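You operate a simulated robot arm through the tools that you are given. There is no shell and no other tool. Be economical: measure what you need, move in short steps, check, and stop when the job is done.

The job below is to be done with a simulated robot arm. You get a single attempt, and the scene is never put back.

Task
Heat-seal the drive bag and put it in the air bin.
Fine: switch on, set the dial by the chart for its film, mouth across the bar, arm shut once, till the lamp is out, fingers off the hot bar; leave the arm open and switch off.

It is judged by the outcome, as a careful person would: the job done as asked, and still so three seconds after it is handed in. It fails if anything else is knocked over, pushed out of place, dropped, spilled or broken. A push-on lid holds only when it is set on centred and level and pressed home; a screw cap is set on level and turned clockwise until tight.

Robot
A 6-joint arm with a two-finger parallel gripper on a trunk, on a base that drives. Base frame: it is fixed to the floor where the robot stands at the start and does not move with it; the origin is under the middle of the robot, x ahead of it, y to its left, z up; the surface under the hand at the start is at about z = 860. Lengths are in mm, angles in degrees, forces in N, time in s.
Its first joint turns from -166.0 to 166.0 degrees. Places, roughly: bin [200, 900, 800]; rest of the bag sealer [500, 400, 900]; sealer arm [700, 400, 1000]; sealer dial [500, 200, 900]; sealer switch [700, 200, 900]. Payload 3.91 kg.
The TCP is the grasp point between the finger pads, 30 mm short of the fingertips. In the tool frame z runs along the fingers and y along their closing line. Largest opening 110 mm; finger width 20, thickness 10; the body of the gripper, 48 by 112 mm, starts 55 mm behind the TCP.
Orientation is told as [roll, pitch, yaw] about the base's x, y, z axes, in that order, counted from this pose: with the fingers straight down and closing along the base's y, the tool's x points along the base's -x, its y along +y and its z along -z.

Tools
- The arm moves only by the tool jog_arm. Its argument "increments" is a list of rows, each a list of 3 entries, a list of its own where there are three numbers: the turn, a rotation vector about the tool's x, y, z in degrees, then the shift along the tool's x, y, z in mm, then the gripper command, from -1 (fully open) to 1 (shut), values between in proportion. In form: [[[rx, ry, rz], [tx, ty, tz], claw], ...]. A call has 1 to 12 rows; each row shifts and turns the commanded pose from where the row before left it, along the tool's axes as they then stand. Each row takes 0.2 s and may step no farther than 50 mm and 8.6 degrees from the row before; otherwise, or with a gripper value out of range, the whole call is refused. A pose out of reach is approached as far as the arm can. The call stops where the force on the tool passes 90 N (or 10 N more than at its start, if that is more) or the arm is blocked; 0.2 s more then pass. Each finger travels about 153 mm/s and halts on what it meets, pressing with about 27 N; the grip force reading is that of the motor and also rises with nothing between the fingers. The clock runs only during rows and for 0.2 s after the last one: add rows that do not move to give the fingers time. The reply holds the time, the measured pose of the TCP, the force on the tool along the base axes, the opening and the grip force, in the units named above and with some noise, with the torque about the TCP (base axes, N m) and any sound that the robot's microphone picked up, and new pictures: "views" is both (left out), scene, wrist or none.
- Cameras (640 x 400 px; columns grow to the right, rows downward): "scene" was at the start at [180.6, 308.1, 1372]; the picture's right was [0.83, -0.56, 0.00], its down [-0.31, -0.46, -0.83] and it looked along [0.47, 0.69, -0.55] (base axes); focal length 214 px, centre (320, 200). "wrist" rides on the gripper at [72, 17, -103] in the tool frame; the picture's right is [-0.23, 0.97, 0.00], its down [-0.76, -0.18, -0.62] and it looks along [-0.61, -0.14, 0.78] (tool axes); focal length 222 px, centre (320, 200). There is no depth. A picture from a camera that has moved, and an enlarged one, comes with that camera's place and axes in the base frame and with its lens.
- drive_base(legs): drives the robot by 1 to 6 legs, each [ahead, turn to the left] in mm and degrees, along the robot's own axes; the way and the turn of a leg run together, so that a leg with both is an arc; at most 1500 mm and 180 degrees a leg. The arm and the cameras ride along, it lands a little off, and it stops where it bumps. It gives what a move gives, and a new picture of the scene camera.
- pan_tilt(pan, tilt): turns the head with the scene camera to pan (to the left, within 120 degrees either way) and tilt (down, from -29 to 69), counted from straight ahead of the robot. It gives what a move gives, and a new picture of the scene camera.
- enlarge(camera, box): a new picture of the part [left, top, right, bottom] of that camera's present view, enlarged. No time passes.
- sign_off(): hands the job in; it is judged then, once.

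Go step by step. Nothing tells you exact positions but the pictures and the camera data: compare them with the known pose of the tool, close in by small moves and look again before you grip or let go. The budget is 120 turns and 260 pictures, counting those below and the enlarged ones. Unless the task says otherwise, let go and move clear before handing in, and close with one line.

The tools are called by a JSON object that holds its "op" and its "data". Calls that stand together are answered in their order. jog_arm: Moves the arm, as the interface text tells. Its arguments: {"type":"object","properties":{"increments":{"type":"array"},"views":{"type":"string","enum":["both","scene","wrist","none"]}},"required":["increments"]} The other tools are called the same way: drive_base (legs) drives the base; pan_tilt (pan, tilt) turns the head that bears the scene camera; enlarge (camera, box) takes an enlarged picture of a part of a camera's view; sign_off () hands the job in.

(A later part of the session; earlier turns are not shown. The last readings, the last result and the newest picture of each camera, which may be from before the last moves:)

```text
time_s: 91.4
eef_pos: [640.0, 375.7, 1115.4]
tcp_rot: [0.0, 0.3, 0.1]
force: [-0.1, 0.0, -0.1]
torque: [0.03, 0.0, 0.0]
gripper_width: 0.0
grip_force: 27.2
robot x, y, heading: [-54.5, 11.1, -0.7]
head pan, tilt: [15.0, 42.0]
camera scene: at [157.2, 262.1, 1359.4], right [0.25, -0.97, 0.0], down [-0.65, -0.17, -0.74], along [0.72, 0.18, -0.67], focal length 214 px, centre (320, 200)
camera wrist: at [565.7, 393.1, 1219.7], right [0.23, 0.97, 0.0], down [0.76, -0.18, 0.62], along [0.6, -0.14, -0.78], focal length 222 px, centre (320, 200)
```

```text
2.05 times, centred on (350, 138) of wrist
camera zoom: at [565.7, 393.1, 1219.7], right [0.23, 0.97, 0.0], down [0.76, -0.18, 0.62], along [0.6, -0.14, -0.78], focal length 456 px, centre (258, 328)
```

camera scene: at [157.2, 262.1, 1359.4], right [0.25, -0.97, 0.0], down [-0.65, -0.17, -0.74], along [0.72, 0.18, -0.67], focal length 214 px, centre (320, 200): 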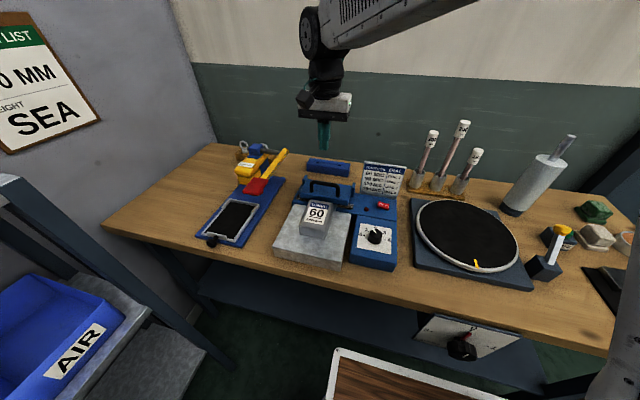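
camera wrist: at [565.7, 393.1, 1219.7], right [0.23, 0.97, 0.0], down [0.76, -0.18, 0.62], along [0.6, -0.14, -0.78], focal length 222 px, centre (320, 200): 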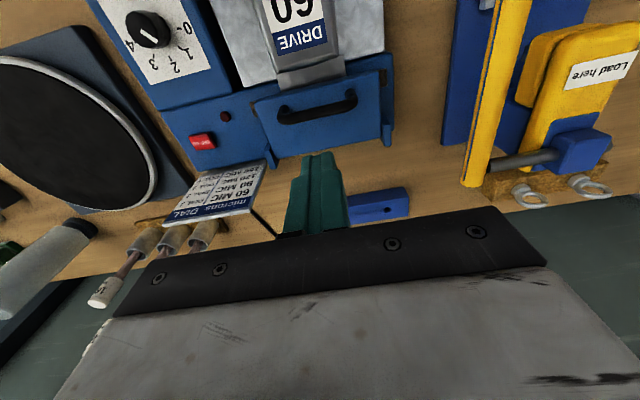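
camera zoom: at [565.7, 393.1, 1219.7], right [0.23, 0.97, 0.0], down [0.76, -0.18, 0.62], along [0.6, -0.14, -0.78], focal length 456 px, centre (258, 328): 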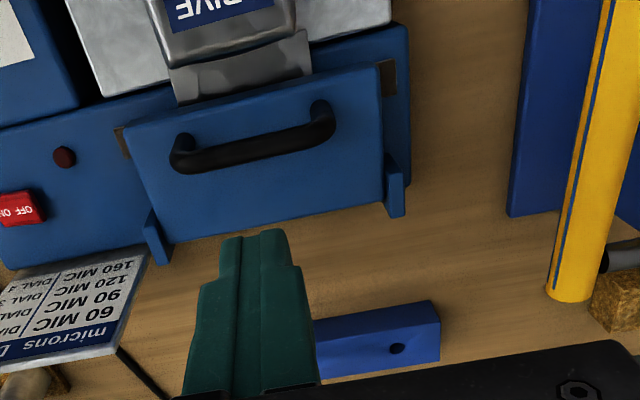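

The arm stays shut by itself, handle crossbar now near (637,374,977). I'll put the shut fingers on the near side of the crossbar, above the bag, and push it back open along its arc.

{"op": "jog_arm", "data": {"increments": [[[0, 0, 0], [28, -1, 20], 1], [[0, 0, 0], [0, 0, 40], 1], [[0, 0, 0], [0, 0, 40], 1], [[0, 0, 0], [0, 0, 22], 1], [[0, 0, 0], [0, 0, 0], 1]]}}

{"op": "enlarge", "data": {"camera": "wrist", "box": [200, 40, 500, 235]}}

{"op": "enlarge", "data": {"camera": "scene", "box": [270, 115, 430, 235]}}

```text
time_s: 92.6
eef_pos: [610.0, 374.7, 990.8]
tcp_rot: [0.0, 0.0, 0.2]
force: [-0.2, 0.0, 0.3]
torque: [0.01, 0.0, -0.02]
gripper_width: 0.0
grip_force: 27.4
robot x, y, heading: [-56.9, 7.7, -0.6]
head pan, tilt: [15.0, 42.0]
camera scene: at [157.0, 262.1, 1359.4], right [0.25, -0.97, 0.0], down [-0.65, -0.17, -0.74], along [0.72, 0.18, -0.67], focal length 214 px, centre (320, 200)
camera wrist: at [536.4, 391.6, 1095.9], right [0.23, 0.97, 0.0], down [0.76, -0.18, 0.62], along [0.61, -0.14, -0.78], focal length 222 px, centre (320, 200)
```

scene: 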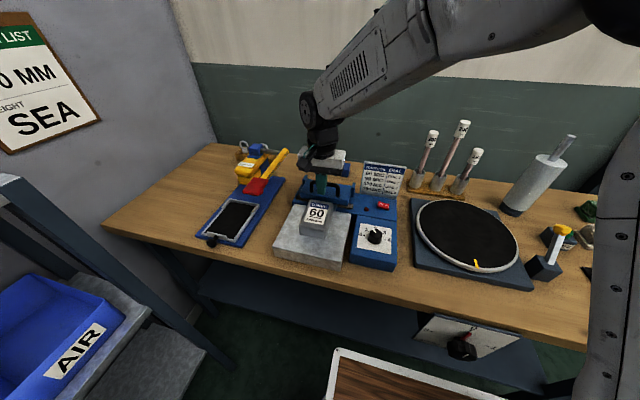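
wrist: 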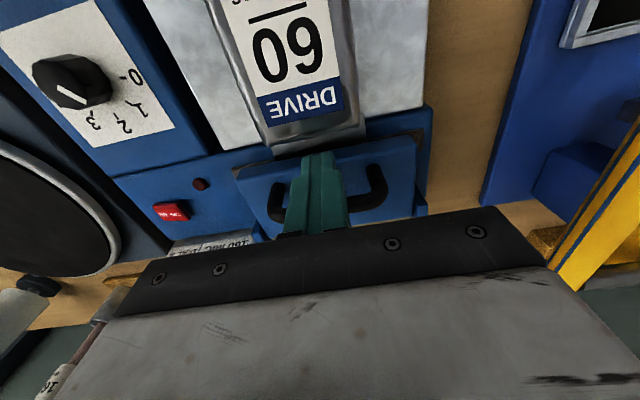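

```text
2.05 times, centred on (350, 138) of wrist
camera zoom: at [536.4, 391.6, 1095.9], right [0.23, 0.97, 0.0], down [0.76, -0.18, 0.62], along [0.61, -0.14, -0.78], focal length 456 px, centre (258, 328)
```

zoom: 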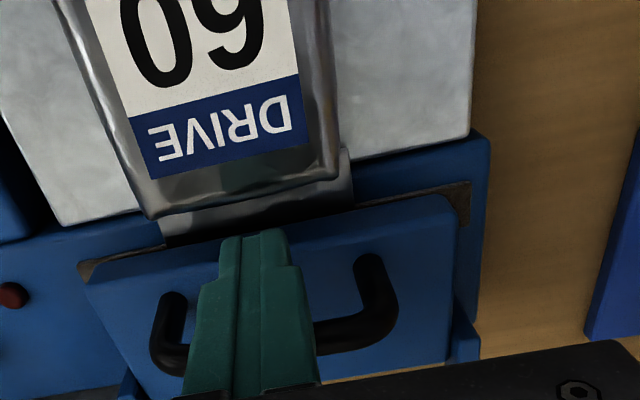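

```text
3.33 times, centred on (350, 175) of scene
camera zoom: at [157.0, 262.1, 1359.4], right [0.25, -0.97, 0.0], down [-0.65, -0.17, -0.74], along [0.72, 0.18, -0.67], focal length 715 px, centre (220, 283)
```

zoom: 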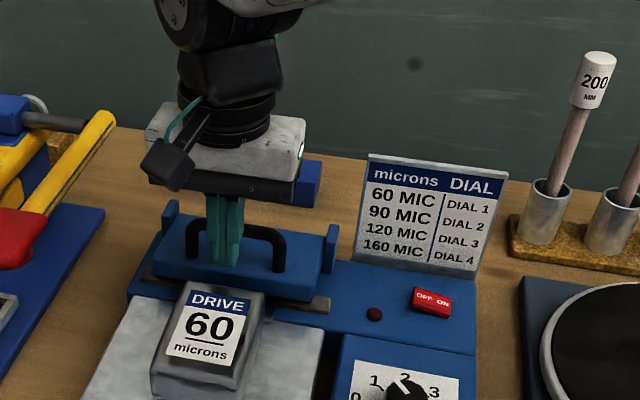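

Fingers are in front of the crossbar between its legs, clear of bag and bar. Push it open along the arc.

{"op": "jog_arm", "data": {"increments": [[[0, 0, 0], [-12, 0, -1], 1], [[0, 0, 0], [-12, 0, -12], 1], [[0, 0, 0], [-12, 0, -9], 1], [[0, 0, 0], [-12, 0, -7], 1], [[0, 0, 0], [-12, 0, -4], 1], [[0, 0, 0], [-12, 0, -1], 1], [[0, 0, 0], [-12, 0, 0], 1], [[0, 0, 0], [-10, 0, 2], 1]]}}

{"op": "enlarge", "data": {"camera": "scene", "box": [270, 115, 430, 235]}}

{"op": "enlarge", "data": {"camera": "wrist", "box": [200, 40, 500, 235]}}

```text
time_s: 94.4
eef_pos: [706.0, 374.2, 1023.6]
tcp_rot: [0.0, 0.2, 0.0]
force: [-0.9, -0.3, 0.3]
torque: [-0.01, -0.01, -0.04]
gripper_width: 0.0
grip_force: 26.7
robot x, y, heading: [-56.4, 6.3, -0.7]
head pan, tilt: [15.0, 42.0]
camera scene: at [157.0, 262.1, 1359.5], right [0.25, -0.97, 0.0], down [-0.65, -0.17, -0.74], along [0.72, 0.18, -0.67], focal length 214 px, centre (320, 200)
camera wrist: at [632.8, 391.7, 1127.8], right [0.23, 0.97, 0.0], down [0.76, -0.18, 0.62], along [0.6, -0.14, -0.78], focal length 222 px, centre (320, 200)
```

scene: 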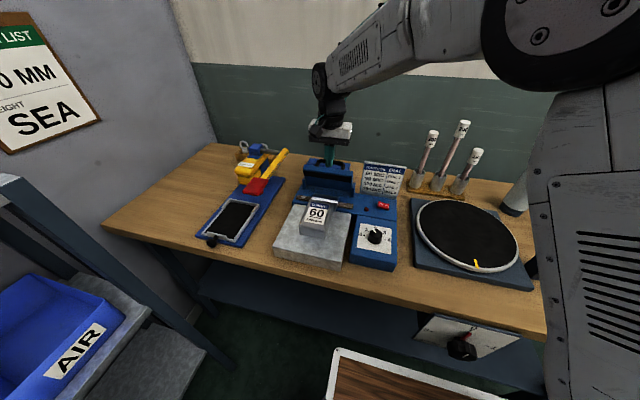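
wrist: 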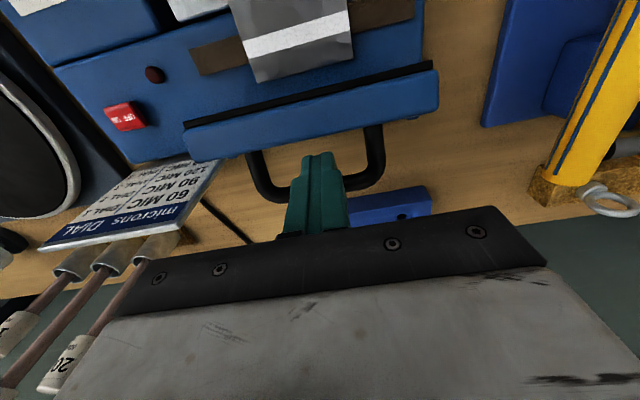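

```text
3.33 times, centred on (350, 175) of scene
camera zoom: at [157.0, 262.1, 1359.5], right [0.25, -0.97, 0.0], down [-0.65, -0.17, -0.74], along [0.72, 0.18, -0.67], focal length 715 px, centre (220, 283)
```

zoom: 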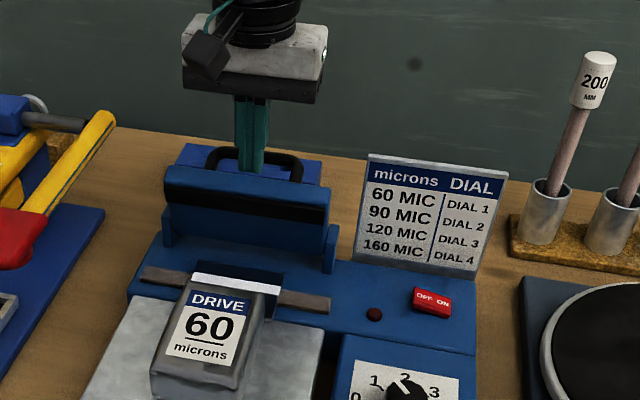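

```text
2.05 times, centred on (350, 138) of wrist
camera zoom: at [632.8, 391.7, 1127.8], right [0.23, 0.97, 0.0], down [0.76, -0.18, 0.62], along [0.6, -0.14, -0.78], focal length 456 px, centre (258, 328)
```

zoom: 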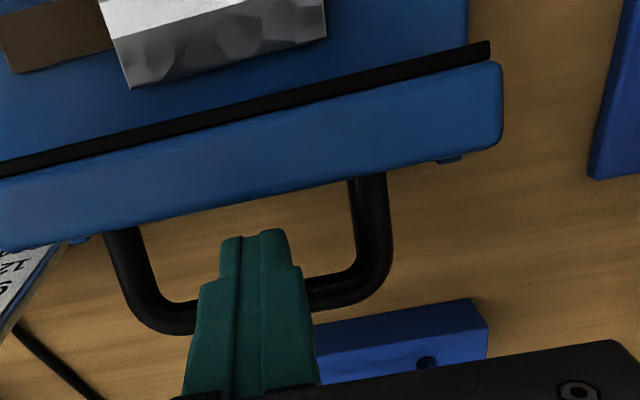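

A white seal line now shows across the mouth. Push the arm the last bit to fully open, then lift out.

{"op": "jog_arm", "data": {"increments": [[[0, 0, 0], [-6, 0, 1], 1], [[0, 0, 0], [-6, 0, 2], 1], [[0, 0, 0], [-5, 0, 2], 1], [[0, 0, 0], [0, 0, 0], 1]], "views": "none"}}

{"op": "jog_arm", "data": {"increments": [[[0, 0, 0], [0, 0, -25], 1], [[0, 0, 0], [0, 0, -45], 1], [[0, 0, 0], [0, 0, -45], 1], [[0, 0, 0], [0, 0, 0], 1], [[0, 0, 0], [0, 0, 0], 1]]}}

{"op": "enlarge", "data": {"camera": "scene", "box": [270, 115, 430, 235]}}

```text
time_s: 95.4
eef_pos: [724.4, 373.7, 1017.3]
tcp_rot: [-0.1, 0.0, 0.1]
force: [0.1, 0.2, 0.0]
torque: [-0.01, -0.01, -0.03]
gripper_width: 0.3
grip_force: 27.4
robot x, y, heading: [-57.6, 8.9, -0.4]
head pan, tilt: [15.0, 42.0]
```

```text
time_s: 96.6
eef_pos: [721.4, 377.7, 1134.1]
tcp_rot: [0.0, 0.1, 0.1]
force: [0.3, 0.0, 0.1]
torque: [0.0, 0.03, -0.01]
gripper_width: 0.0
grip_force: 26.5
robot x, y, heading: [-55.0, 8.2, -0.5]
head pan, tilt: [15.0, 42.0]
camera scene: at [157.1, 262.1, 1359.4], right [0.25, -0.97, 0.0], down [-0.65, -0.17, -0.74], along [0.72, 0.18, -0.67], focal length 214 px, centre (320, 200)
camera wrist: at [648.0, 394.7, 1238.2], right [0.23, 0.97, 0.0], down [0.76, -0.18, 0.62], along [0.61, -0.14, -0.78], focal length 222 px, centre (320, 200)
```

scene: 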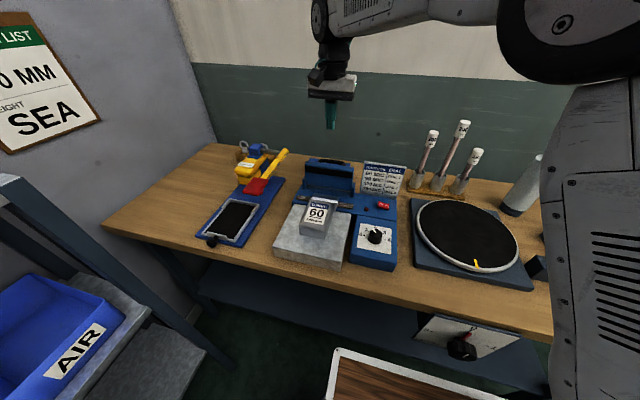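
wrist: 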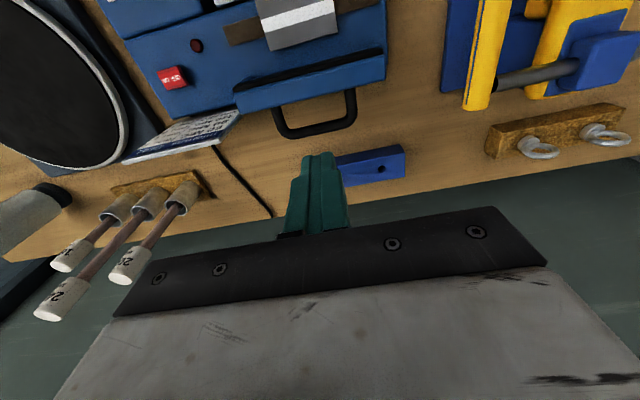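

```text
3.33 times, centred on (350, 175) of scene
camera zoom: at [157.1, 262.1, 1359.4], right [0.25, -0.97, 0.0], down [-0.65, -0.17, -0.74], along [0.72, 0.18, -0.67], focal length 715 px, centre (220, 283)
```

zoom: 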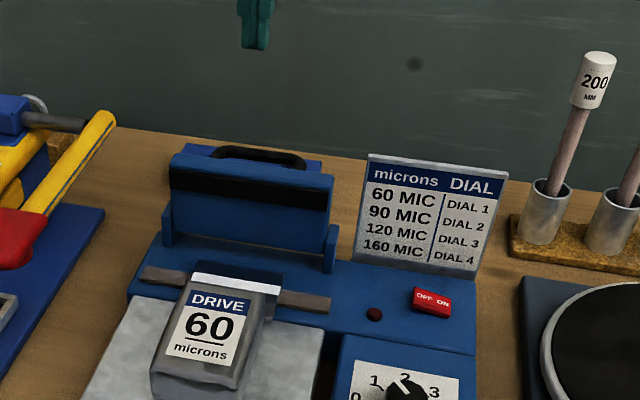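

The arm is open but a hair less than originally; I'll nudge it fully back so it can't drop shut.

{"op": "jog_arm", "data": {"increments": [[[0, 0, 0], [-1, 0, 45], 1], [[0, 0, 0], [0, 0, 45], 1], [[0, 0, 0], [0, 0, 24], 1], [[0, 0, 0], [-5, 0, 1], 1], [[0, 0, 0], [-5, 0, 1], 1], [[0, 0, 0], [-3, 0, 1], 1]]}}

{"op": "enlarge", "data": {"camera": "scene", "box": [270, 115, 430, 235]}}

```text
time_s: 98.0
eef_pos: [736.9, 375.6, 1017.1]
tcp_rot: [0.0, 0.1, 0.1]
force: [-4.5, -0.3, 3.9]
torque: [0.01, 0.09, -0.02]
gripper_width: 0.0
grip_force: 27.2
robot x, y, heading: [-59.0, 8.7, -0.4]
head pan, tilt: [15.0, 42.0]
camera scene: at [156.7, 262.1, 1359.5], right [0.25, -0.97, 0.0], down [-0.65, -0.17, -0.74], along [0.72, 0.19, -0.67], focal length 214 px, centre (320, 200)
camera wrist: at [662.9, 393.1, 1120.8], right [0.23, 0.97, 0.0], down [0.76, -0.18, 0.62], along [0.61, -0.14, -0.78], focal length 222 px, centre (320, 200)
```

scene: 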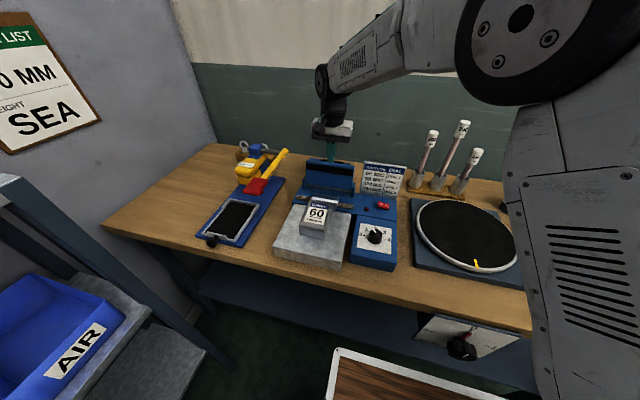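
wrist: 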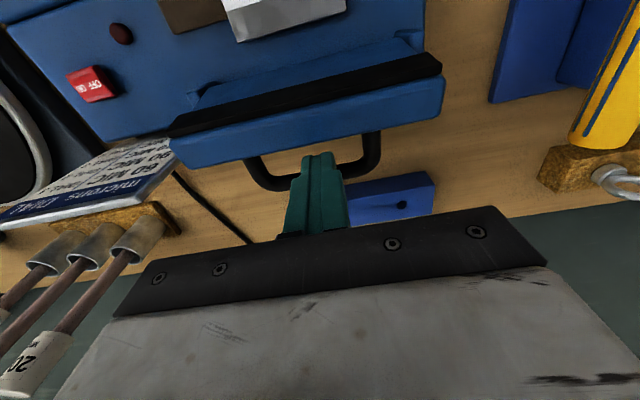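

```text
3.33 times, centred on (350, 175) of scene
camera zoom: at [156.7, 262.1, 1359.5], right [0.25, -0.97, 0.0], down [-0.65, -0.17, -0.74], along [0.72, 0.19, -0.67], focal length 715 px, centre (220, 283)
```

zoom: 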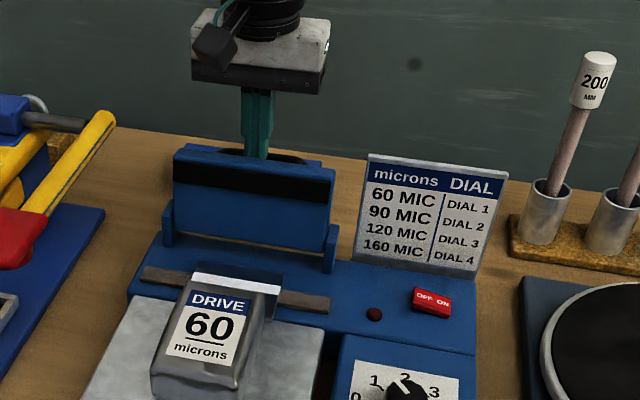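

Fully open against its stop now. Lift out and go to the switch's OFF half (~659,209).

{"op": "jog_arm", "data": {"increments": [[[0, 0, 0], [2, 0, -20], 1], [[0, 0, 0], [0, 0, -45], 1], [[0, 0, 0], [0, 0, -35], 1], [[0, 0, 0], [18, -42, 0], 1], [[0, 0, 0], [18, -42, 0], 1], [[0, 0, 0], [20, -42, 0], 1], [[0, 0, 0], [20, -41, 0], 1], [[0, 0, 0], [0, 0, 45], 1], [[0, 0, 0], [0, 0, 45], 1], [[0, 0, 0], [0, 0, 25], 1], [[0, 0, 0], [0, 0, 0], 1]]}}

{"op": "enlarge", "data": {"camera": "wrist", "box": [240, 100, 400, 200]}}

{"op": "enlarge", "data": {"camera": "scene", "box": [290, 125, 430, 235]}}

```text
time_s: 100.4
eef_pos: [659.7, 209.3, 999.4]
tcp_rot: [0.0, 0.1, 0.1]
force: [0.7, 0.3, 0.6]
torque: [0.0, -0.01, -0.01]
gripper_width: 0.0
grip_force: 27.2
robot x, y, heading: [-58.1, 7.0, -0.7]
head pan, tilt: [15.0, 42.0]
camera scene: at [157.0, 262.0, 1359.5], right [0.25, -0.97, 0.0], down [-0.65, -0.17, -0.74], along [0.72, 0.18, -0.67], focal length 214 px, centre (320, 200)
camera wrist: at [585.2, 225.9, 1103.4], right [0.23, 0.97, 0.0], down [0.76, -0.18, 0.62], along [0.6, -0.14, -0.78], focal length 222 px, centre (320, 200)
```

scene: 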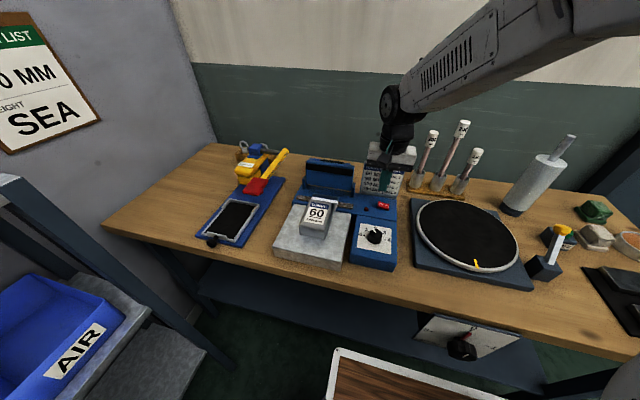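
wrist: 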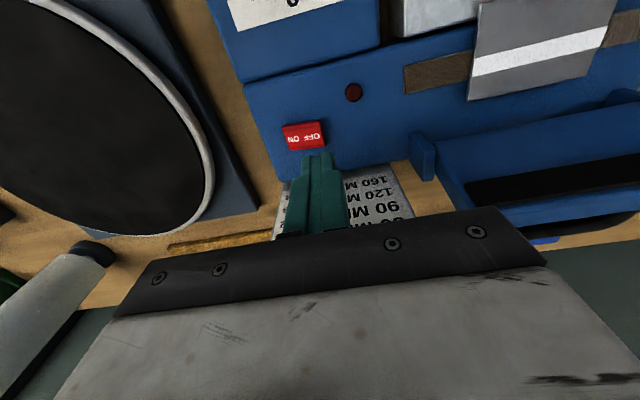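

```text
4.00 times, centred on (320, 150) of wrist
camera zoom: at [585.2, 225.9, 1103.4], right [0.23, 0.97, 0.0], down [0.76, -0.18, 0.62], along [0.6, -0.14, -0.78], focal length 888 px, centre (320, 400)
```

zoom: 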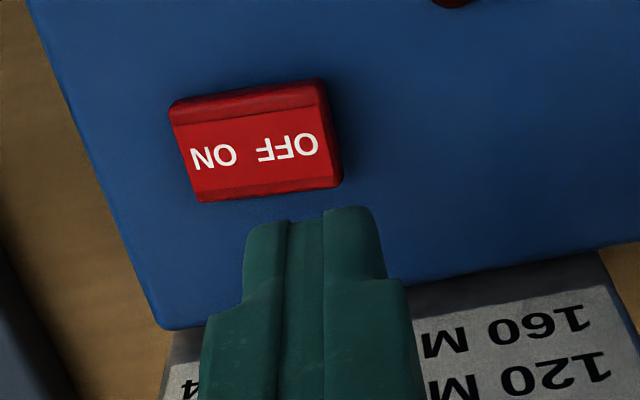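

```text
3.64 times, centred on (360, 180) of scene
camera zoom: at [157.0, 262.0, 1359.5], right [0.25, -0.97, 0.0], down [-0.65, -0.17, -0.74], along [0.72, 0.18, -0.67], focal length 780 px, centre (174, 273)
```

zoom: 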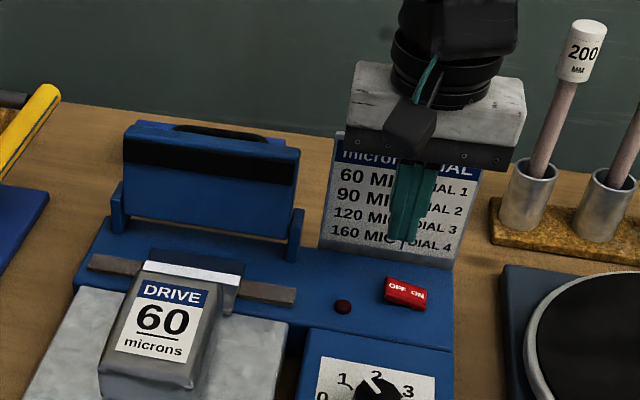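

OFF half is directly below-ahead. Press it down.

{"op": "jog_arm", "data": {"increments": [[[0, 0, 0], [0, 0, 30], 1], [[0, 0, 0], [0, 0, 15], 1], [[0, 0, 0], [0, 0, 5], 1], [[0, 0, 0], [0, 0, 3], 1], [[0, 0, 0], [0, 0, 3], 1]], "views": "none"}}

{"op": "jog_arm", "data": {"increments": [[[0, 0, 0], [0, 0, 2], 1], [[0, 0, 0], [0, 0, 1], 1]], "views": "none"}}

```text
time_s: 101.6
eef_pos: [658.4, 208.5, 944.7]
tcp_rot: [0.1, 0.1, 0.1]
force: [0.3, -0.7, 0.6]
torque: [0.01, 0.04, 0.0]
gripper_width: 0.2
grip_force: 26.6
robot x, y, heading: [-61.5, 5.1, -0.7]
head pan, tilt: [15.0, 42.0]
```

```text
time_s: 102.2
eef_pos: [658.4, 207.8, 943.5]
tcp_rot: [-0.1, 0.1, 0.1]
force: [-1.1, -0.2, 0.8]
torque: [-0.05, 0.03, 0.01]
gripper_width: 0.0
grip_force: 26.5
robot x, y, heading: [-51.7, 9.9, -0.8]
head pan, tilt: [15.0, 42.0]
```

{"op": "jog_arm", "data": {"increments": [[[0, 0, 0], [0, 0, 1.5], 1], [[0, 0, 0], [0, 0, 1], 1]], "views": "none"}}

{"op": "jog_arm", "data": {"increments": [[[0, 0, 0], [0, 0, -20], 1], [[0, 0, 0], [20, 0, -35], 1], [[0, 0, 0], [0, 0, -35], 1]], "views": "wrist"}}

{"op": "enlarge", "data": {"camera": "wrist", "box": [240, 100, 400, 200]}}

{"op": "enlarge", "data": {"camera": "scene", "box": [290, 125, 430, 235]}}

```text
time_s: 102.8
eef_pos: [659.3, 209.1, 942.2]
tcp_rot: [0.0, 0.0, 0.0]
force: [-9.1, -1.5, 38.1]
torque: [-0.37, 0.34, -0.02]
gripper_width: 0.0
grip_force: 27.1
robot x, y, heading: [-56.9, 8.4, -0.7]
head pan, tilt: [15.0, 42.0]
```

```text
time_s: 103.6
eef_pos: [638.6, 208.4, 1029.7]
tcp_rot: [0.0, 0.2, 0.1]
force: [0.4, 0.3, -0.2]
torque: [-0.01, 0.02, 0.03]
gripper_width: 0.0
grip_force: 27.1
robot x, y, heading: [-52.5, 9.9, -1.1]
head pan, tilt: [15.0, 42.0]
camera wrist: at [565.4, 225.0, 1133.8], right [0.23, 0.97, 0.0], down [0.76, -0.18, 0.62], along [0.6, -0.14, -0.78], focal length 222 px, centre (320, 200)
```

wrist: 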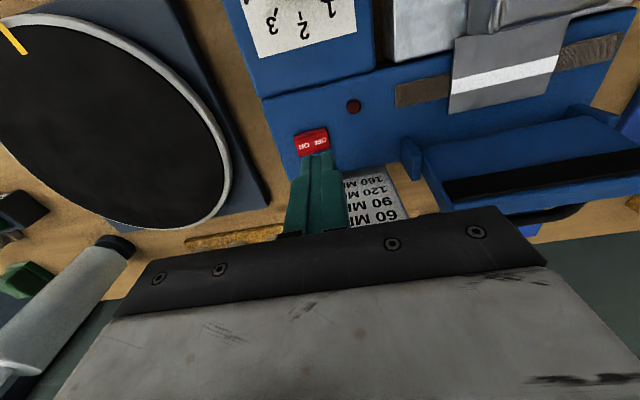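

```text
4.00 times, centred on (320, 150) of wrist
camera zoom: at [565.4, 225.0, 1133.8], right [0.23, 0.97, 0.0], down [0.76, -0.18, 0.62], along [0.6, -0.14, -0.78], focal length 888 px, centre (320, 400)
```

zoom: 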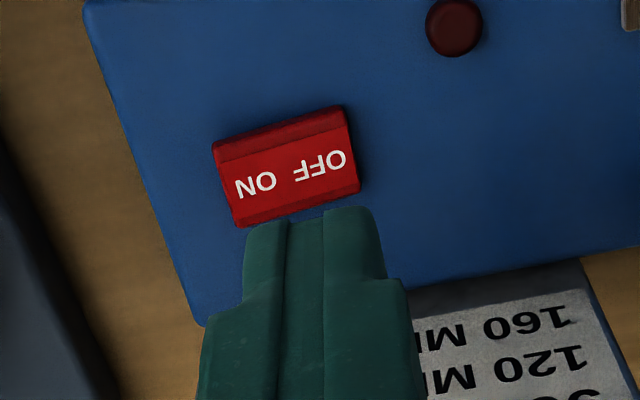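

```text
3.64 times, centred on (360, 180) of scene
camera zoom: at [157.4, 262.1, 1359.4], right [0.25, -0.97, 0.0], down [-0.65, -0.17, -0.74], along [0.72, 0.18, -0.67], focal length 780 px, centre (174, 273)
```

zoom: 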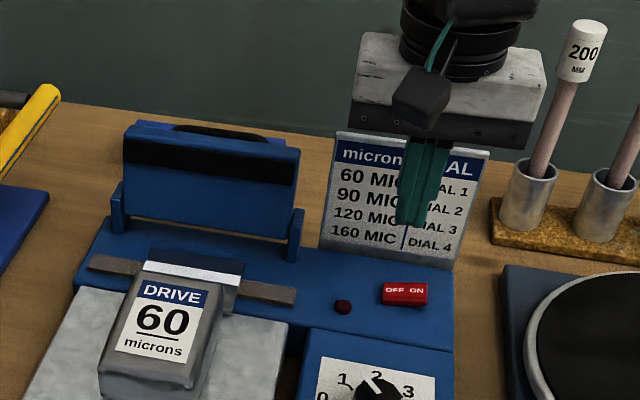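

Switch is OFF again, arm open. Now back over the bag to regrip it as before.

{"op": "jog_arm", "data": {"increments": [[[0, 0, 0], [10, 20, -40], 1], [[0, 0, 0], [21, 36, 0], -1], [[0, 0, 0], [21, 36, 0], -1], [[0, 0, 0], [21, 36, 0], -1], [[0, 0, 0], [21, 35, 0], -1], [[0, 0, 0], [0, 0, 30], -1], [[0, 0, 0], [0, 0, 0], -1]]}}

{"op": "enlarge", "data": {"camera": "wrist", "box": [200, 60, 440, 240]}}

{"op": "enlarge", "data": {"camera": "scene", "box": [270, 135, 410, 255]}}

```text
time_s: 105.2
eef_pos: [544.8, 370.7, 1041.1]
tcp_rot: [-0.1, 0.1, 0.1]
force: [-0.2, -0.5, -0.7]
torque: [-0.02, -0.01, -0.01]
gripper_width: 109.9
grip_force: 0.0
robot x, y, heading: [-55.7, 9.5, -0.4]
head pan, tilt: [15.0, 42.0]
camera scene: at [157.0, 262.1, 1359.5], right [0.25, -0.97, 0.0], down [-0.65, -0.17, -0.74], along [0.72, 0.18, -0.67], focal length 214 px, centre (320, 200)
camera wrist: at [471.4, 387.2, 1145.0], right [0.23, 0.97, 0.0], down [0.76, -0.18, 0.62], along [0.6, -0.14, -0.78], focal length 222 px, centre (320, 200)
```

scene: 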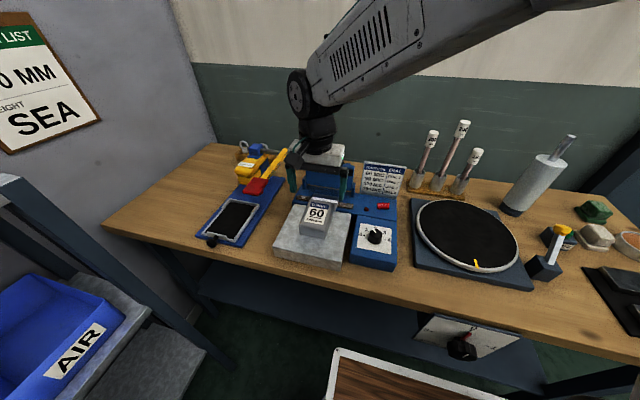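
wrist: 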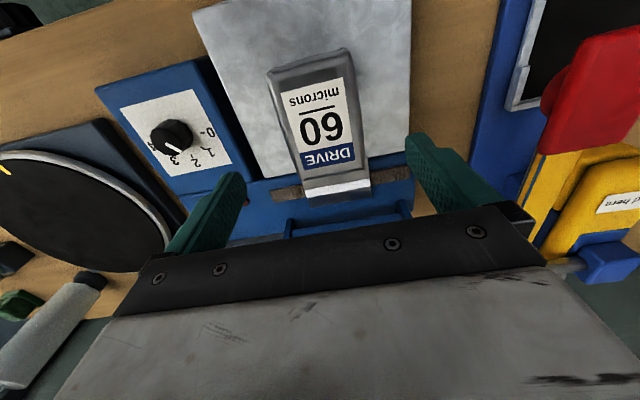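

```text
2.22 times, centred on (320, 150) of wrist
camera zoom: at [471.4, 387.2, 1145.0], right [0.23, 0.97, 0.0], down [0.76, -0.18, 0.62], along [0.6, -0.14, -0.78], focal length 494 px, centre (320, 311)
```

zoom: 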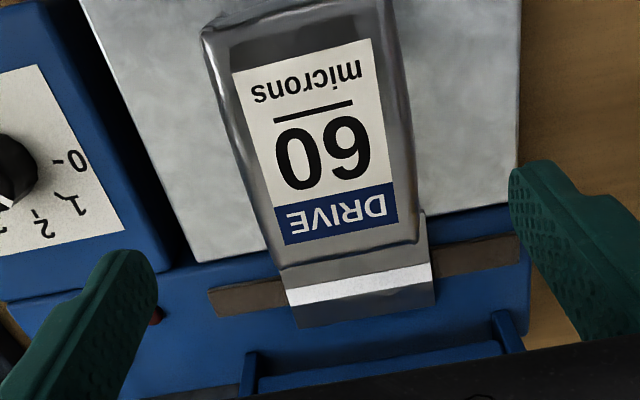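

```text
3.33 times, centred on (340, 195) of scene
camera zoom: at [157.0, 262.1, 1359.5], right [0.25, -0.97, 0.0], down [-0.65, -0.17, -0.74], along [0.72, 0.18, -0.67], focal length 715 px, centre (253, 217)
```

zoom: 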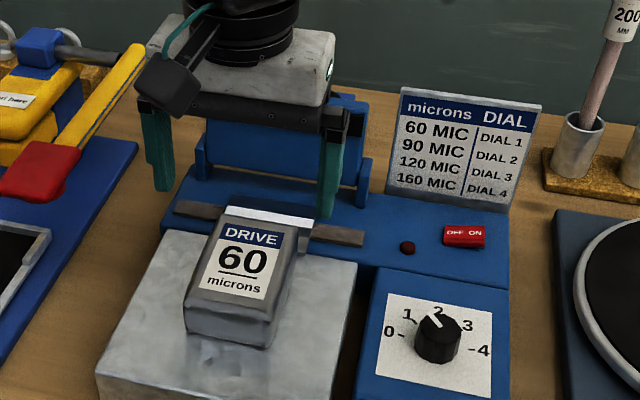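

White seal band spans the whole mouth. Descend and regrip the bag firmly, then a slow lift.

{"op": "jog_arm", "data": {"increments": [[[0, 0, 0], [0, 0, 40], -1], [[0, 0, 0], [0, 0, 35], -1], [[0, 0, 0], [0, 0, 18], -1], [[0, 0, 0], [0, 0, 6], -1], [[0, 0, 0], [0, 0, 0], -0.5], [[0, 0, 0], [0, 0, 0], 0], [[0, 0, 0], [0, 0, 0], 1], [[0, 0, 0], [0, 0, 0], 1], [[0, 0, 0], [0, 0, 0], 1], [[0, 0, 0], [0, 0, 0], 1]], "views": "none"}}

{"op": "jog_arm", "data": {"increments": [[[0, 0, 0], [0, 0, -2], 1], [[0, 0, 0], [0, 0, -2], 1], [[0, 0, 0], [0, 0, -3], 1], [[0, 0, 0], [0, 0, -5], 1], [[0, 0, 0], [0, 0, -8], 1], [[0, 0, 0], [0, 0, -8], 1]]}}

```text
time_s: 107.4
eef_pos: [545.4, 371.1, 940.5]
tcp_rot: [-0.1, 0.2, 0.1]
force: [0.4, 0.2, -0.4]
torque: [0.03, 0.06, 0.02]
gripper_width: 77.8
grip_force: 27.2
robot x, y, heading: [-55.9, 12.8, -0.8]
head pan, tilt: [15.0, 42.0]
```

```text
time_s: 108.8
eef_pos: [544.2, 371.2, 970.1]
tcp_rot: [0.1, 0.1, 0.0]
force: [-0.3, 0.0, -3.8]
torque: [0.02, 0.02, 0.04]
gripper_width: 78.0
grip_force: 26.6
robot x, y, heading: [-58.1, 5.5, -0.6]
head pan, tilt: [15.0, 42.0]
camera scene: at [157.2, 262.2, 1359.4], right [0.25, -0.97, 0.0], down [-0.65, -0.17, -0.74], along [0.72, 0.18, -0.67], focal length 214 px, centre (320, 200)
camera wrist: at [471.0, 388.4, 1073.8], right [0.23, 0.97, 0.0], down [0.76, -0.18, 0.62], along [0.61, -0.14, -0.78], focal length 222 px, centre (320, 200)
```

scene: 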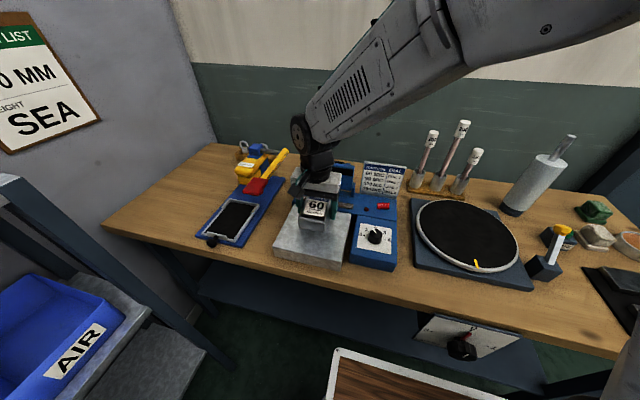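
wrist: 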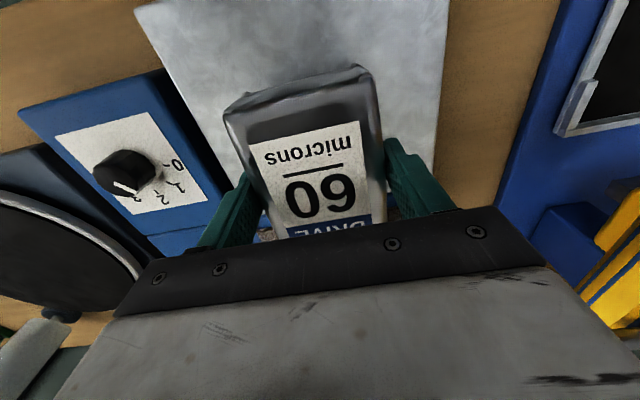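

The sealed bag is in hand. AIR bin: x 73–231, y 756–984, rim z≈897, under the top shelf (underside ≈1155), so I'll need a forward-tilted hand. First lift and retract, then back up.

{"op": "jog_arm", "data": {"increments": [[[0, 0, 0], [0, 0, -12], 1], [[0, 0, 0], [0, 0, -22], 1], [[0, 0, 0], [0, 0, -30], 1], [[0, 0, 0], [6, -12, -28], 1], [[0, 0, 0], [10, -24, -26], 1], [[0, 0, 0], [12, -30, -24], 1], [[0, 0, 0], [12, -30, -24], 1], [[0, 0, 0], [12, -30, -24], 1], [[0, 0, 0], [12, -28, -22], 1], [[0, 0, 0], [8, -18, -14], 1], [[0, 0, 0], [4, -8, -6], 1]], "views": "none"}}

{"op": "drive_base", "data": {"legs": [[-140, 0], [0, 25], [0, 25], [0, 25], [80, 0]]}}

{"op": "pan_tilt", "data": {"pan": -10, "tilt": 40}}

```text
time_s: 111.2
eef_pos: [469.2, 191.7, 1201.6]
tcp_rot: [0.0, 0.2, 0.1]
force: [0.3, 0.4, -2.8]
torque: [-0.02, 0.02, 0.0]
gripper_width: 78.0
grip_force: 26.9
robot x, y, heading: [-58.9, 7.4, -0.8]
head pan, tilt: [15.0, 42.0]
```

```text
time_s: 117.0
eef_pos: [-212.0, 642.3, 1201.7]
tcp_rot: [0.0, 0.1, 74.7]
force: [-3.7, -12.3, -3.0]
torque: [-0.31, 0.09, 0.65]
gripper_width: 77.9
grip_force: 27.2
robot x, y, heading: [-176.5, 87.0, 74.1]
head pan, tilt: [15.0, 42.0]
camera scene: at [-363.3, 359.5, 1359.5], right [1.0, -0.01, 0.0], down [-0.01, -0.67, -0.74], along [0.01, 0.74, -0.67], focal length 214 px, centre (320, 200)
```

scene: 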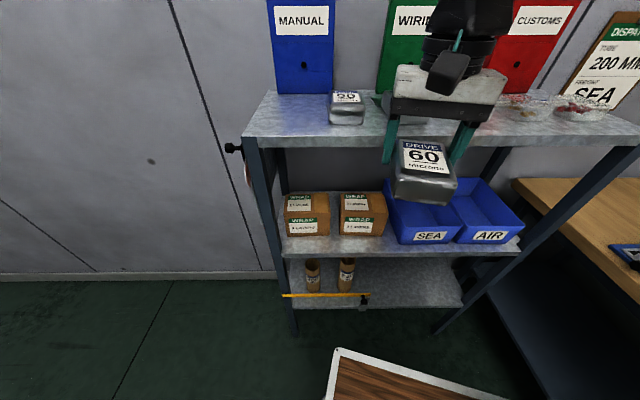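

```text
time_s: 117.9
eef_pos: [-211.1, 642.8, 1201.2]
tcp_rot: [0.0, 0.3, 74.6]
force: [1.1, -7.7, -5.1]
torque: [-0.36, -0.11, 0.04]
gripper_width: 77.7
grip_force: 26.8
robot x, y, heading: [-171.7, 89.8, 74.2]
head pan, tilt: [-10.0, 40.0]
camera scene: at [-327.3, 352.7, 1362.4], right [0.9, -0.43, 0.0], down [-0.28, -0.58, -0.77], along [0.33, 0.69, -0.64], focal length 214 px, centre (320, 200)
```

scene: 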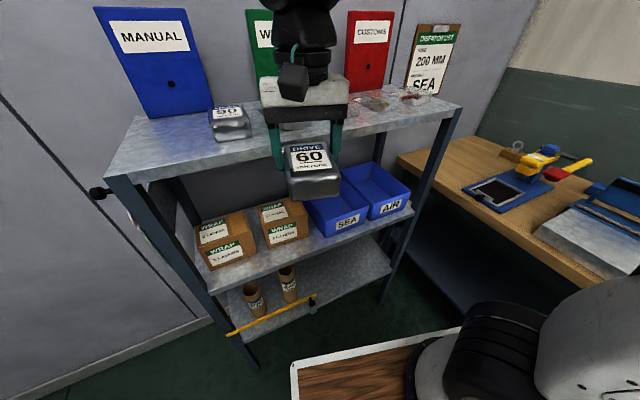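

The flap just touched the shelf's front edge (−8 N). Pull straight back now and check the bag in the grip.

{"op": "jog_arm", "data": {"increments": [[[0, 0, 0], [10, 0, 0], 1], [[0, 0, 0], [20, 0, 0], 1], [[0, 0, 0], [25, 0, 0], 1], [[0, 0, 0], [15, 0, 0], 1]]}}

{"op": "enlarge", "data": {"camera": "scene", "box": [240, 60, 400, 220]}}

{"op": "enlarge", "data": {"camera": "scene", "box": [300, 130, 480, 260]}}

```text
time_s: 118.9
eef_pos: [-228.7, 576.2, 1200.1]
tcp_rot: [0.1, 0.2, 74.7]
force: [-0.6, -0.2, -3.1]
torque: [0.05, 0.0, -0.03]
gripper_width: 78.1
grip_force: 26.3
robot x, y, heading: [-171.9, 88.9, 74.1]
head pan, tilt: [-10.0, 40.0]
camera scene: at [-327.3, 353.1, 1362.4], right [0.9, -0.44, 0.0], down [-0.28, -0.58, -0.77], along [0.33, 0.69, -0.64], focal length 214 px, centre (320, 200)
camera wrist: at [-265.4, 511.2, 1305.1], right [-0.88, 0.48, 0.0], down [0.37, 0.69, 0.62], along [0.3, 0.55, -0.78], focal length 222 px, centre (320, 200)
```

scene: 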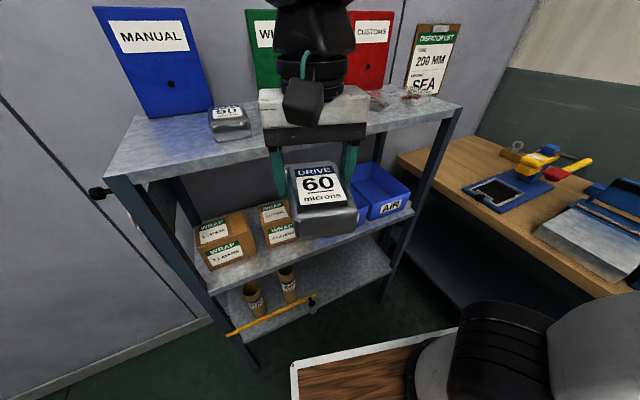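
wrist: 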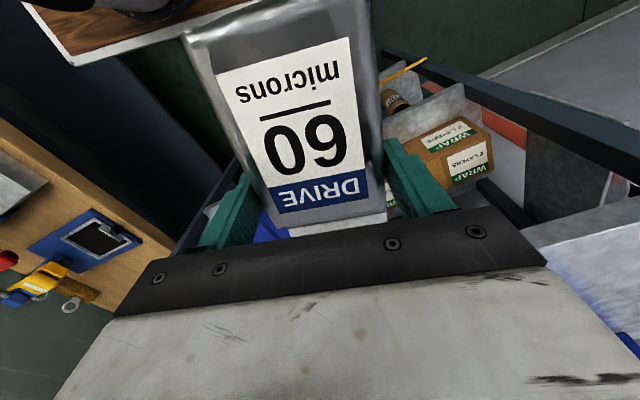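

```text
2.50 times, centred on (320, 140) of scene
camera zoom: at [-327.3, 353.1, 1362.4], right [0.9, -0.44, 0.0], down [-0.28, -0.58, -0.77], along [0.33, 0.69, -0.64], focal length 536 px, centre (320, 350)
```

zoom: 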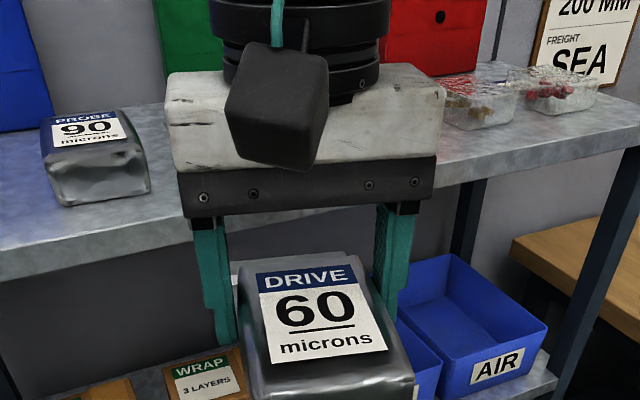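

```text
3.08 times, centred on (390, 195) of scene
camera zoom: at [-327.3, 353.1, 1362.4], right [0.9, -0.44, 0.0], down [-0.28, -0.58, -0.77], along [0.33, 0.69, -0.64], focal length 660 px, centre (105, 215)
```

zoom: 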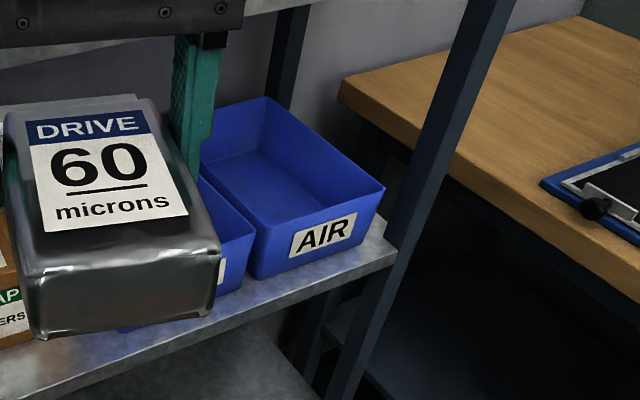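

The touch slid the bag ~40 mm back in the grip, so I hold it by its front end. I'll set it back on its empty spot on the top shelf and regrip properly, nearer its closed end. First rise, square up, and move left.

{"op": "jog_arm", "data": {"increments": [[[0, 0, -4], [0, 0, -15], 1], [[0, 0, -6], [0, 0, -20], 1], [[0, 0, -5.4], [0, 0, -20], 1], [[0, 0, 0], [0, 15, 0], 1], [[0, 0, 0], [0, 26, 0], 1], [[0, 0, 0], [-5, 30, 0], 1], [[0, 0, 0], [-10, 32, 0], 1], [[0, 0, 0], [-10, 32, 0], 1], [[0, 0, 0], [-10, 30, 0], 1], [[0, 0, 0], [-5, 22, 0], 1], [[0, 0, 0], [0, 11, 0], 1]]}}

```text
time_s: 121.3
eef_pos: [-426.7, 616.7, 1255.6]
tcp_rot: [0.1, 0.1, 90.1]
force: [0.1, -0.9, -3.1]
torque: [0.07, 0.03, 0.03]
gripper_width: 78.1
grip_force: 27.2
robot x, y, heading: [-177.3, 90.6, 74.3]
head pan, tilt: [-10.0, 40.0]
camera scene: at [-327.2, 352.9, 1362.4], right [0.9, -0.44, 0.0], down [-0.28, -0.58, -0.77], along [0.33, 0.69, -0.64], focal length 214 px, centre (320, 200)
camera wrist: at [-444.8, 544.1, 1360.0], right [-0.97, 0.23, 0.0], down [0.18, 0.76, 0.62], along [0.14, 0.61, -0.78], focal length 222 px, centre (320, 200)
```

scene: 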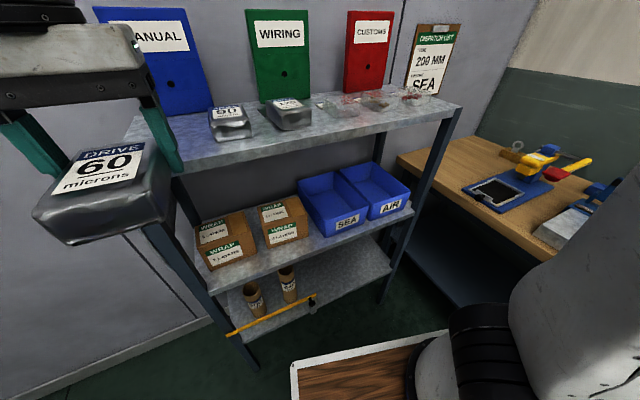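
wrist: 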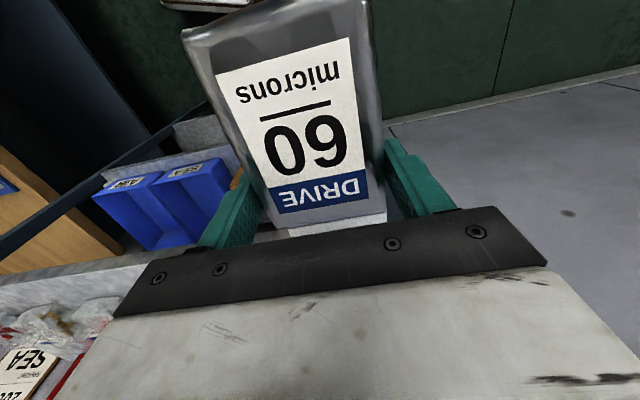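

The bag slipped about 26 mm. Carry it forward over its old spot.

{"op": "jog_arm", "data": {"increments": [[[0, 0, 0], [-12, 0, 0], 1], [[0, 0, 0], [-24, 0, 0], 1], [[0, 0, 0], [-30, 0, 0], 1], [[0, 0, 0], [-32, 0, 0], 1], [[0, 0, 0], [-32, 0, 0], 1], [[0, 0, 0], [-32, 0, 0], 1], [[0, 0, 0], [-30, 0, 0], 1], [[0, 0, 0], [-22, 0, 3], 1], [[0, 0, 0], [-14, 0, 8], 1], [[0, 0, 0], [0, 0, 10], 1]]}}

{"op": "enlarge", "data": {"camera": "scene", "box": [80, 30, 280, 180]}}

```text
time_s: 123.5
eef_pos: [-428.6, 844.5, 1236.0]
tcp_rot: [0.1, 0.2, 90.1]
force: [-0.3, -0.9, -3.4]
torque: [0.07, 0.01, 0.02]
gripper_width: 78.1
grip_force: 26.3
robot x, y, heading: [-169.1, 85.9, 74.4]
head pan, tilt: [-10.0, 40.0]
camera scene: at [-327.4, 353.0, 1362.4], right [0.9, -0.44, 0.0], down [-0.28, -0.58, -0.77], along [0.33, 0.69, -0.64], focal length 214 px, centre (320, 200)
camera wrist: at [-445.9, 772.7, 1339.7], right [-0.97, 0.23, 0.0], down [0.18, 0.76, 0.62], along [0.14, 0.6, -0.78], focal length 222 px, centre (320, 200)
```

scene: 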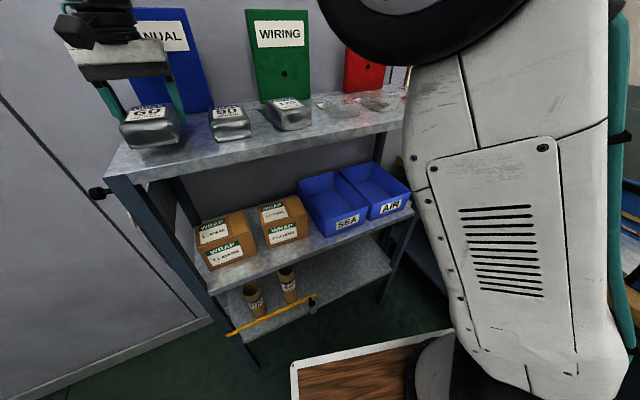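
wrist: 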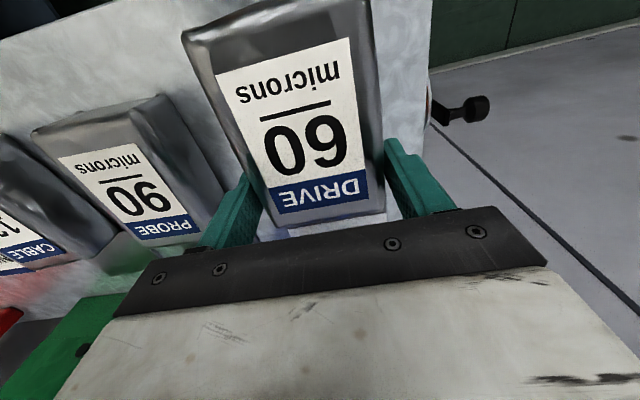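

```text
2.67 times, centred on (180, 105) of scene
camera zoom: at [-327.4, 353.0, 1362.4], right [0.9, -0.44, 0.0], down [-0.28, -0.58, -0.77], along [0.33, 0.69, -0.64], focal length 572 px, centre (693, 453)
```

zoom: 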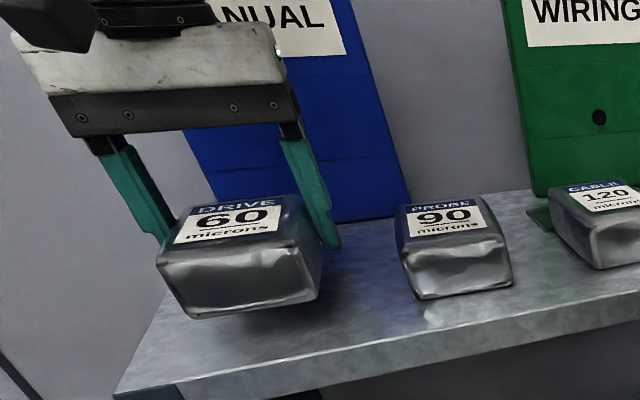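

Lower it until it rests on the shelf, then release.

{"op": "jog_arm", "data": {"increments": [[[0, 0, 0], [0, 0, 8], 1], [[0, 0, 0], [0, 0, 5], 1], [[0, 0, 0], [0, 0, 3], 1]], "views": "none"}}

{"op": "jog_arm", "data": {"increments": [[[0, 0, 0], [0, 0, 1.5], 1]], "views": "none"}}

```text
time_s: 124.3
eef_pos: [-429.3, 844.0, 1219.2]
tcp_rot: [0.1, 0.1, 90.1]
force: [0.2, 0.3, -3.3]
torque: [0.07, 0.0, 0.0]
gripper_width: 77.9
grip_force: 26.9
robot x, y, heading: [-172.0, 85.0, 74.1]
head pan, tilt: [-10.0, 40.0]
```

```text
time_s: 124.7
eef_pos: [-429.0, 844.4, 1216.2]
tcp_rot: [0.1, 0.1, 90.1]
force: [-0.2, 0.0, -2.4]
torque: [0.09, 0.03, 0.0]
gripper_width: 77.6
grip_force: 27.2
robot x, y, heading: [-174.3, 85.8, 74.5]
head pan, tilt: [-10.0, 40.0]
```

{"op": "jog_arm", "data": {"increments": [[[0, 0, 0], [0, 0, 1], 1], [[0, 0, 0], [0, 0, 1], 1]], "views": "none"}}

```text
time_s: 125.3
eef_pos: [-427.9, 844.1, 1215.0]
tcp_rot: [0.1, 0.2, 90.1]
force: [-0.4, 1.1, -2.6]
torque: [0.08, -0.01, 0.03]
gripper_width: 77.9
grip_force: 27.0
robot x, y, heading: [-177.6, 88.2, 74.1]
head pan, tilt: [-10.0, 40.0]
```

{"op": "jog_arm", "data": {"increments": [[[0, 0, 0], [0, 0, 1], 1], [[0, 0, 0], [0, 0, 1], 1]], "views": "scene"}}

{"op": "enlarge", "data": {"camera": "scene", "box": [80, 30, 280, 180]}}

```text
time_s: 125.9
eef_pos: [-428.3, 842.7, 1214.0]
tcp_rot: [0.1, 0.1, 90.0]
force: [-0.8, 0.5, 2.1]
torque: [-0.27, -0.14, -0.02]
gripper_width: 77.8
grip_force: 26.6
robot x, y, heading: [-174.9, 88.8, 74.5]
head pan, tilt: [-10.0, 40.0]
camera scene: at [-327.4, 353.0, 1362.4], right [0.9, -0.44, 0.0], down [-0.28, -0.58, -0.77], along [0.33, 0.69, -0.64], focal length 214 px, centre (320, 200)
```

scene: 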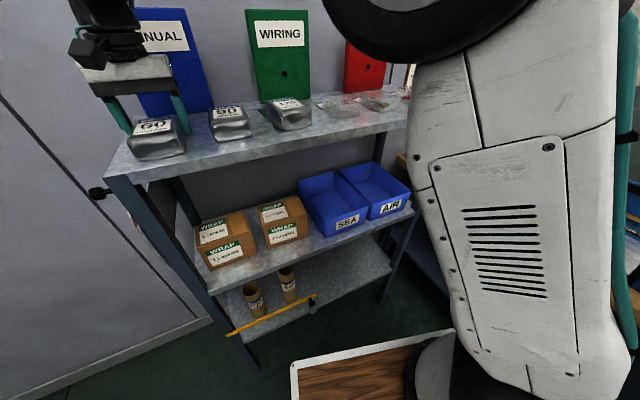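

```text
2.67 times, centred on (180, 105) of scene
camera zoom: at [-327.4, 353.0, 1362.4], right [0.9, -0.44, 0.0], down [-0.28, -0.58, -0.77], along [0.33, 0.69, -0.64], focal length 572 px, centre (693, 453)
```

zoom: 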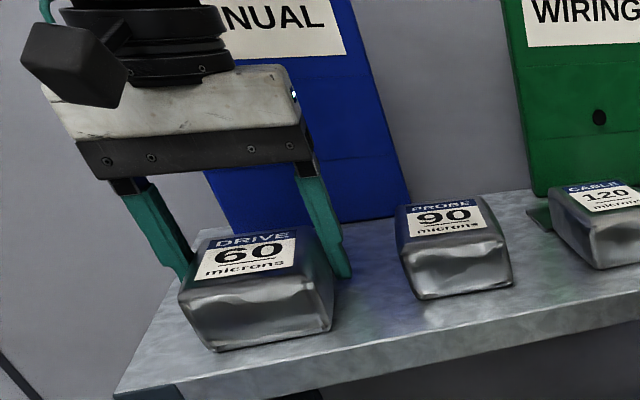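

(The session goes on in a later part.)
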